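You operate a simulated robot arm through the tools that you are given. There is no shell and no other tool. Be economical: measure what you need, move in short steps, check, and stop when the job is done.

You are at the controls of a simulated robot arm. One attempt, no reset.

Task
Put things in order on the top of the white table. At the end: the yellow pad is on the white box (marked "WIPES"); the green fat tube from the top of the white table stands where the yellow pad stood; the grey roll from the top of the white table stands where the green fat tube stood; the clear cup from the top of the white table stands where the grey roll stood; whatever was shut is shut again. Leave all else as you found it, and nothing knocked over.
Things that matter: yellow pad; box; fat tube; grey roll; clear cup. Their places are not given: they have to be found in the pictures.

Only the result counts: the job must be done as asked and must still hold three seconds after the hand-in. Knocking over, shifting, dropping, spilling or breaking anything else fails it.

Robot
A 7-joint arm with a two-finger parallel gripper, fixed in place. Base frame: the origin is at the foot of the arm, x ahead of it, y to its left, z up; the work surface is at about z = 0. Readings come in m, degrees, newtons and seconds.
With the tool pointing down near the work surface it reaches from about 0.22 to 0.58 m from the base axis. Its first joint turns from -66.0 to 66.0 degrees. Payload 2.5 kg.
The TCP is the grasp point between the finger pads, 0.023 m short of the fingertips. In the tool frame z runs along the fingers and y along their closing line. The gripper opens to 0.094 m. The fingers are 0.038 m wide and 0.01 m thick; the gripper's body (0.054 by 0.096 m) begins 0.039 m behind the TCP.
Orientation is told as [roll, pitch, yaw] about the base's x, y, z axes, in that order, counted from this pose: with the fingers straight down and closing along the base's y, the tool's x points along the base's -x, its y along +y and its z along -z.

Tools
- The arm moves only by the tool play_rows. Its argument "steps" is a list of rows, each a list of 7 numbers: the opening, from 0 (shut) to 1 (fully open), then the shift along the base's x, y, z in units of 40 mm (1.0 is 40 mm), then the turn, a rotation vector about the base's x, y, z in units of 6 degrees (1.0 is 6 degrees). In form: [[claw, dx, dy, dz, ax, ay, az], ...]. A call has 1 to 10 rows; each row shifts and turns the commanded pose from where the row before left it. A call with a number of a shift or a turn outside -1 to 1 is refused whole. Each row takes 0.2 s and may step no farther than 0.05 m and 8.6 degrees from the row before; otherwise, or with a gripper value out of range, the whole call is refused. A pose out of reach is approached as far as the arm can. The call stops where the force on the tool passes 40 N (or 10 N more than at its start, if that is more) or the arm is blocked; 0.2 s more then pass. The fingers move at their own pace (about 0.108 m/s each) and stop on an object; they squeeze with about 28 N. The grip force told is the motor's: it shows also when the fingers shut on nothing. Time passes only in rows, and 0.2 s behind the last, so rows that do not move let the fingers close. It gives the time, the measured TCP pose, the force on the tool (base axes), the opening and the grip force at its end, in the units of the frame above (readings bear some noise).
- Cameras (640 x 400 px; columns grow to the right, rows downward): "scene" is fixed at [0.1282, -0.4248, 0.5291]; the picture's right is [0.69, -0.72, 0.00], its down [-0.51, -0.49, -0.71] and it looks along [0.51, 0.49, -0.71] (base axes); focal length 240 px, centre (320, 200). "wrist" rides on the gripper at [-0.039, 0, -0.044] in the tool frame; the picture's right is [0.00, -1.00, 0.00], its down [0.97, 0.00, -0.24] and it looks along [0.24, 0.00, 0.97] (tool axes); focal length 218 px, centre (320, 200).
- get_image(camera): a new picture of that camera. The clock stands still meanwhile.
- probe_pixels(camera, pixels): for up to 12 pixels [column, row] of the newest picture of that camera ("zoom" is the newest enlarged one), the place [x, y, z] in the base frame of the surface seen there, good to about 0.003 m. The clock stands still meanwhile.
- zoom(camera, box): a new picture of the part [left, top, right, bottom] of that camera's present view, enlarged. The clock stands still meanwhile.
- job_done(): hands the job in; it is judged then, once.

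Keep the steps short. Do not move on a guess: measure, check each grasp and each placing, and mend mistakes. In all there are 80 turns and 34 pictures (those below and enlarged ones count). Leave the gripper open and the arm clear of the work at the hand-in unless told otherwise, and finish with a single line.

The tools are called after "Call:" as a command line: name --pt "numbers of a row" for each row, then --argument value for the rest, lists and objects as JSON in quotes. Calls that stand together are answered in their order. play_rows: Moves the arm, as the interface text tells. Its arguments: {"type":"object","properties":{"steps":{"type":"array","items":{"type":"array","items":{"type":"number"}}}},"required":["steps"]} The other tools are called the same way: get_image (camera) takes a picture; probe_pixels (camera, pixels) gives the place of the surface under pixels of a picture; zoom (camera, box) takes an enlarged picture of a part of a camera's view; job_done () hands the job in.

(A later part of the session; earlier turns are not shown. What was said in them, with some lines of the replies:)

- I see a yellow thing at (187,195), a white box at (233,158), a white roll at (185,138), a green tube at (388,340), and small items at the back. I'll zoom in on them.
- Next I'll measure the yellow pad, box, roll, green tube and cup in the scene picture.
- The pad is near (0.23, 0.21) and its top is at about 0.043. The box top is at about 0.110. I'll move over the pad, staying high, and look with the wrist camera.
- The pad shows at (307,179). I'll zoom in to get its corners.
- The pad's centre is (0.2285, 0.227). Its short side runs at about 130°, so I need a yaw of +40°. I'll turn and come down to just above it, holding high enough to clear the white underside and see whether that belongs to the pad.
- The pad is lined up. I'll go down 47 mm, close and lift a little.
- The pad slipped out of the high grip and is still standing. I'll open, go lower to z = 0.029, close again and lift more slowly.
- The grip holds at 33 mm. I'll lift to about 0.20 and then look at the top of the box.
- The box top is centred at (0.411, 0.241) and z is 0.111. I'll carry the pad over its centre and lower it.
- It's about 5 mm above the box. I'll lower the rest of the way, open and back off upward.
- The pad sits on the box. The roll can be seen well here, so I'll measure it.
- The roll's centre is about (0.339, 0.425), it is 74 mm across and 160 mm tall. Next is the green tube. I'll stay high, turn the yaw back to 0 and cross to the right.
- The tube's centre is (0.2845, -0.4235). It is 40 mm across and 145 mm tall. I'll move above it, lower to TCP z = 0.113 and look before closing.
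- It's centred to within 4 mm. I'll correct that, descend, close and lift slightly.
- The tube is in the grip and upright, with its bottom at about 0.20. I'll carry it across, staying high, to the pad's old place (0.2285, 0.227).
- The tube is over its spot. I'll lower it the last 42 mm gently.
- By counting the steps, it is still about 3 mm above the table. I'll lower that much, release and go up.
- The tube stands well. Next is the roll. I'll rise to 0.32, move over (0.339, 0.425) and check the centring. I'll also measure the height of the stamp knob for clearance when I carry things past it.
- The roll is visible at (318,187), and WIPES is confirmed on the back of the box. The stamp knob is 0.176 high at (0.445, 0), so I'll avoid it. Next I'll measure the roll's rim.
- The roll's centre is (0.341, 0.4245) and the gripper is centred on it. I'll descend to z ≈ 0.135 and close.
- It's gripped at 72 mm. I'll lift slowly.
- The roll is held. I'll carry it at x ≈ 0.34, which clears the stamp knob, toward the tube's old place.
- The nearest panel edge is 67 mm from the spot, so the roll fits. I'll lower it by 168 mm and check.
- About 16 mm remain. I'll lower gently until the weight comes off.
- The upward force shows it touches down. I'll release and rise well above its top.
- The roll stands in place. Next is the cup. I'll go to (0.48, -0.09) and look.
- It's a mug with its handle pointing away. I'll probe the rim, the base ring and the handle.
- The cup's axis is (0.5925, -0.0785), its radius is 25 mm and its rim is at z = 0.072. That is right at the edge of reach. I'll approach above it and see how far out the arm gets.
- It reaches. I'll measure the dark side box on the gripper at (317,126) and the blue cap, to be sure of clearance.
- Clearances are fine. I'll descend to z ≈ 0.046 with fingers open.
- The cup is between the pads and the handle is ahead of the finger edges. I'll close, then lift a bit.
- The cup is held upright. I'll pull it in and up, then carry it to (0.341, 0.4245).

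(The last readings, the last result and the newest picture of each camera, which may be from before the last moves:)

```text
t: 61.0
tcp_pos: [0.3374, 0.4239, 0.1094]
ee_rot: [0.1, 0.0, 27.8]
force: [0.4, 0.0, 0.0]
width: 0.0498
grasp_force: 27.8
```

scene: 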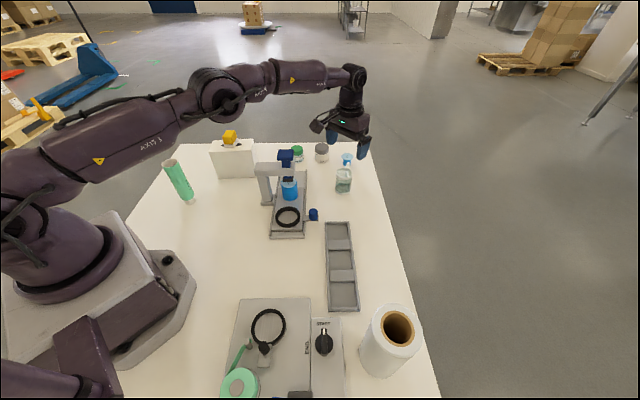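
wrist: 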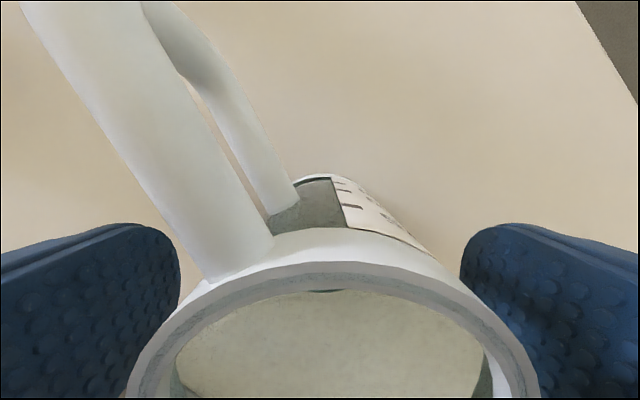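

It's over the spot at z = 0.109, with 64 mm still to go. I'll lower in small steps to about 1 mm and check the force.

Call:
play_rows --pt "0 0 0 -0.5 0 0 0" --pt "0 0 0 -0.5 0 0 0" --pt "0 0 0 -0.3 0 0 0" --pt "0 0 0 -0.15 0 0 0" --pt "0 0 0 -0.1 0 0 0" --pt "0 0 0 -0.04 0 0 0" --pt "0 0 0 0 0 0 0"

Call:
zoom --camera "scene" --box '[140, 100, 260, 220]'

```text
t: 62.6
tcp_pos: [0.3387, 0.4233, 0.0473]
ee_rot: [0.1, -0.1, 28.0]
force: [-1.9, 0.0, 6.2]
width: 0.0497
grasp_force: 28.2
```

```text
3.33 times, centred on (200, 160) of scene
```

zoom: 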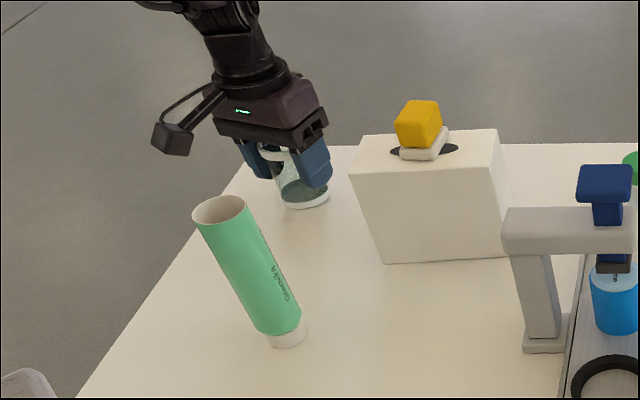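

There's contact at 6 N upward. I'll release, open fully and rise straight up.

Call:
play_rows --pt "0.7 0 0 0 0 0 0" --pt "1 0 0 0 0 0 0" --pt "1 0 0 0 0 0 0" --pt "1 0 0 0.3 0 0 0" --pt "1 0 0 0.6 0 0 0" --pt "1 0 0 0.9 0 0 0" --pt "1 0 0 0.9 0 0 0" --pt "1 0 0 0.9 0 0 0" --pt "1 0 0 0.9 0 0 0" --pt "1 0 0 0.9 0 0 0"

Call:
play_rows --pt "1 0.2 -0.9 0.2 0 0 -0.9" --pt "1 0.2 -0.9 0.2 0 0 -0.9" --pt "1 0.2 -0.9 0 0 0 -0.9" --pt "1 0 -0.9 0 0 0 -0.9" --pt "1 0 -0.9 0 0 0 -0.9" --pt "1 0 -0.9 0 0 0 0" --pt "1 0 -0.9 0 0 0 0" --pt "1 0 -0.9 0 0 0 0" --pt "1 0 -0.9 0 0 0 0" --pt "1 0 -0.9 0 0 0 0"

Call:
get_image --camera "scene"

```text
t: 64.8
tcp_pos: [0.339, 0.4229, 0.2636]
ee_rot: [0.0, -0.1, 27.7]
force: [0.0, 0.1, -0.3]
width: 0.094
grasp_force: 0.0
```

```text
t: 67.0
tcp_pos: [0.3626, 0.0614, 0.2786]
ee_rot: [-0.1, 0.0, 1.1]
force: [0.0, 0.2, -0.6]
width: 0.0939
grasp_force: 0.1
```

```text
2 pictures are left
```

scene: 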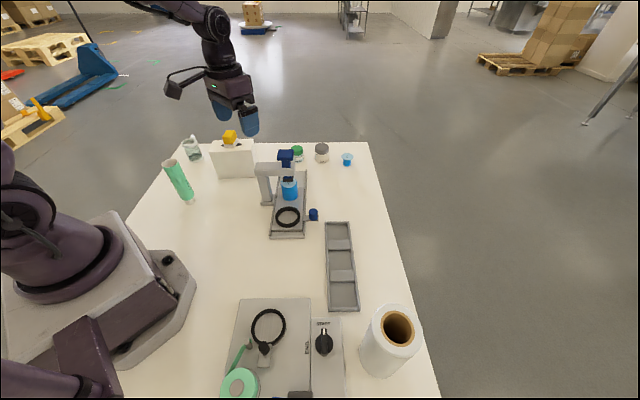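

Everything stands where it should, the rest looks unchanged, and the arm is clear with its gripper open. I'm handing in.

Call:
job_done

```text
The job is handed in.
```

The yellow pad is on the WIPES box, the green tube stands where the pad was, the grey roll where the tube was and the clear cup where the roll was; nothing was knocked over, nothing had to be opened or shut, and the job is handed in.
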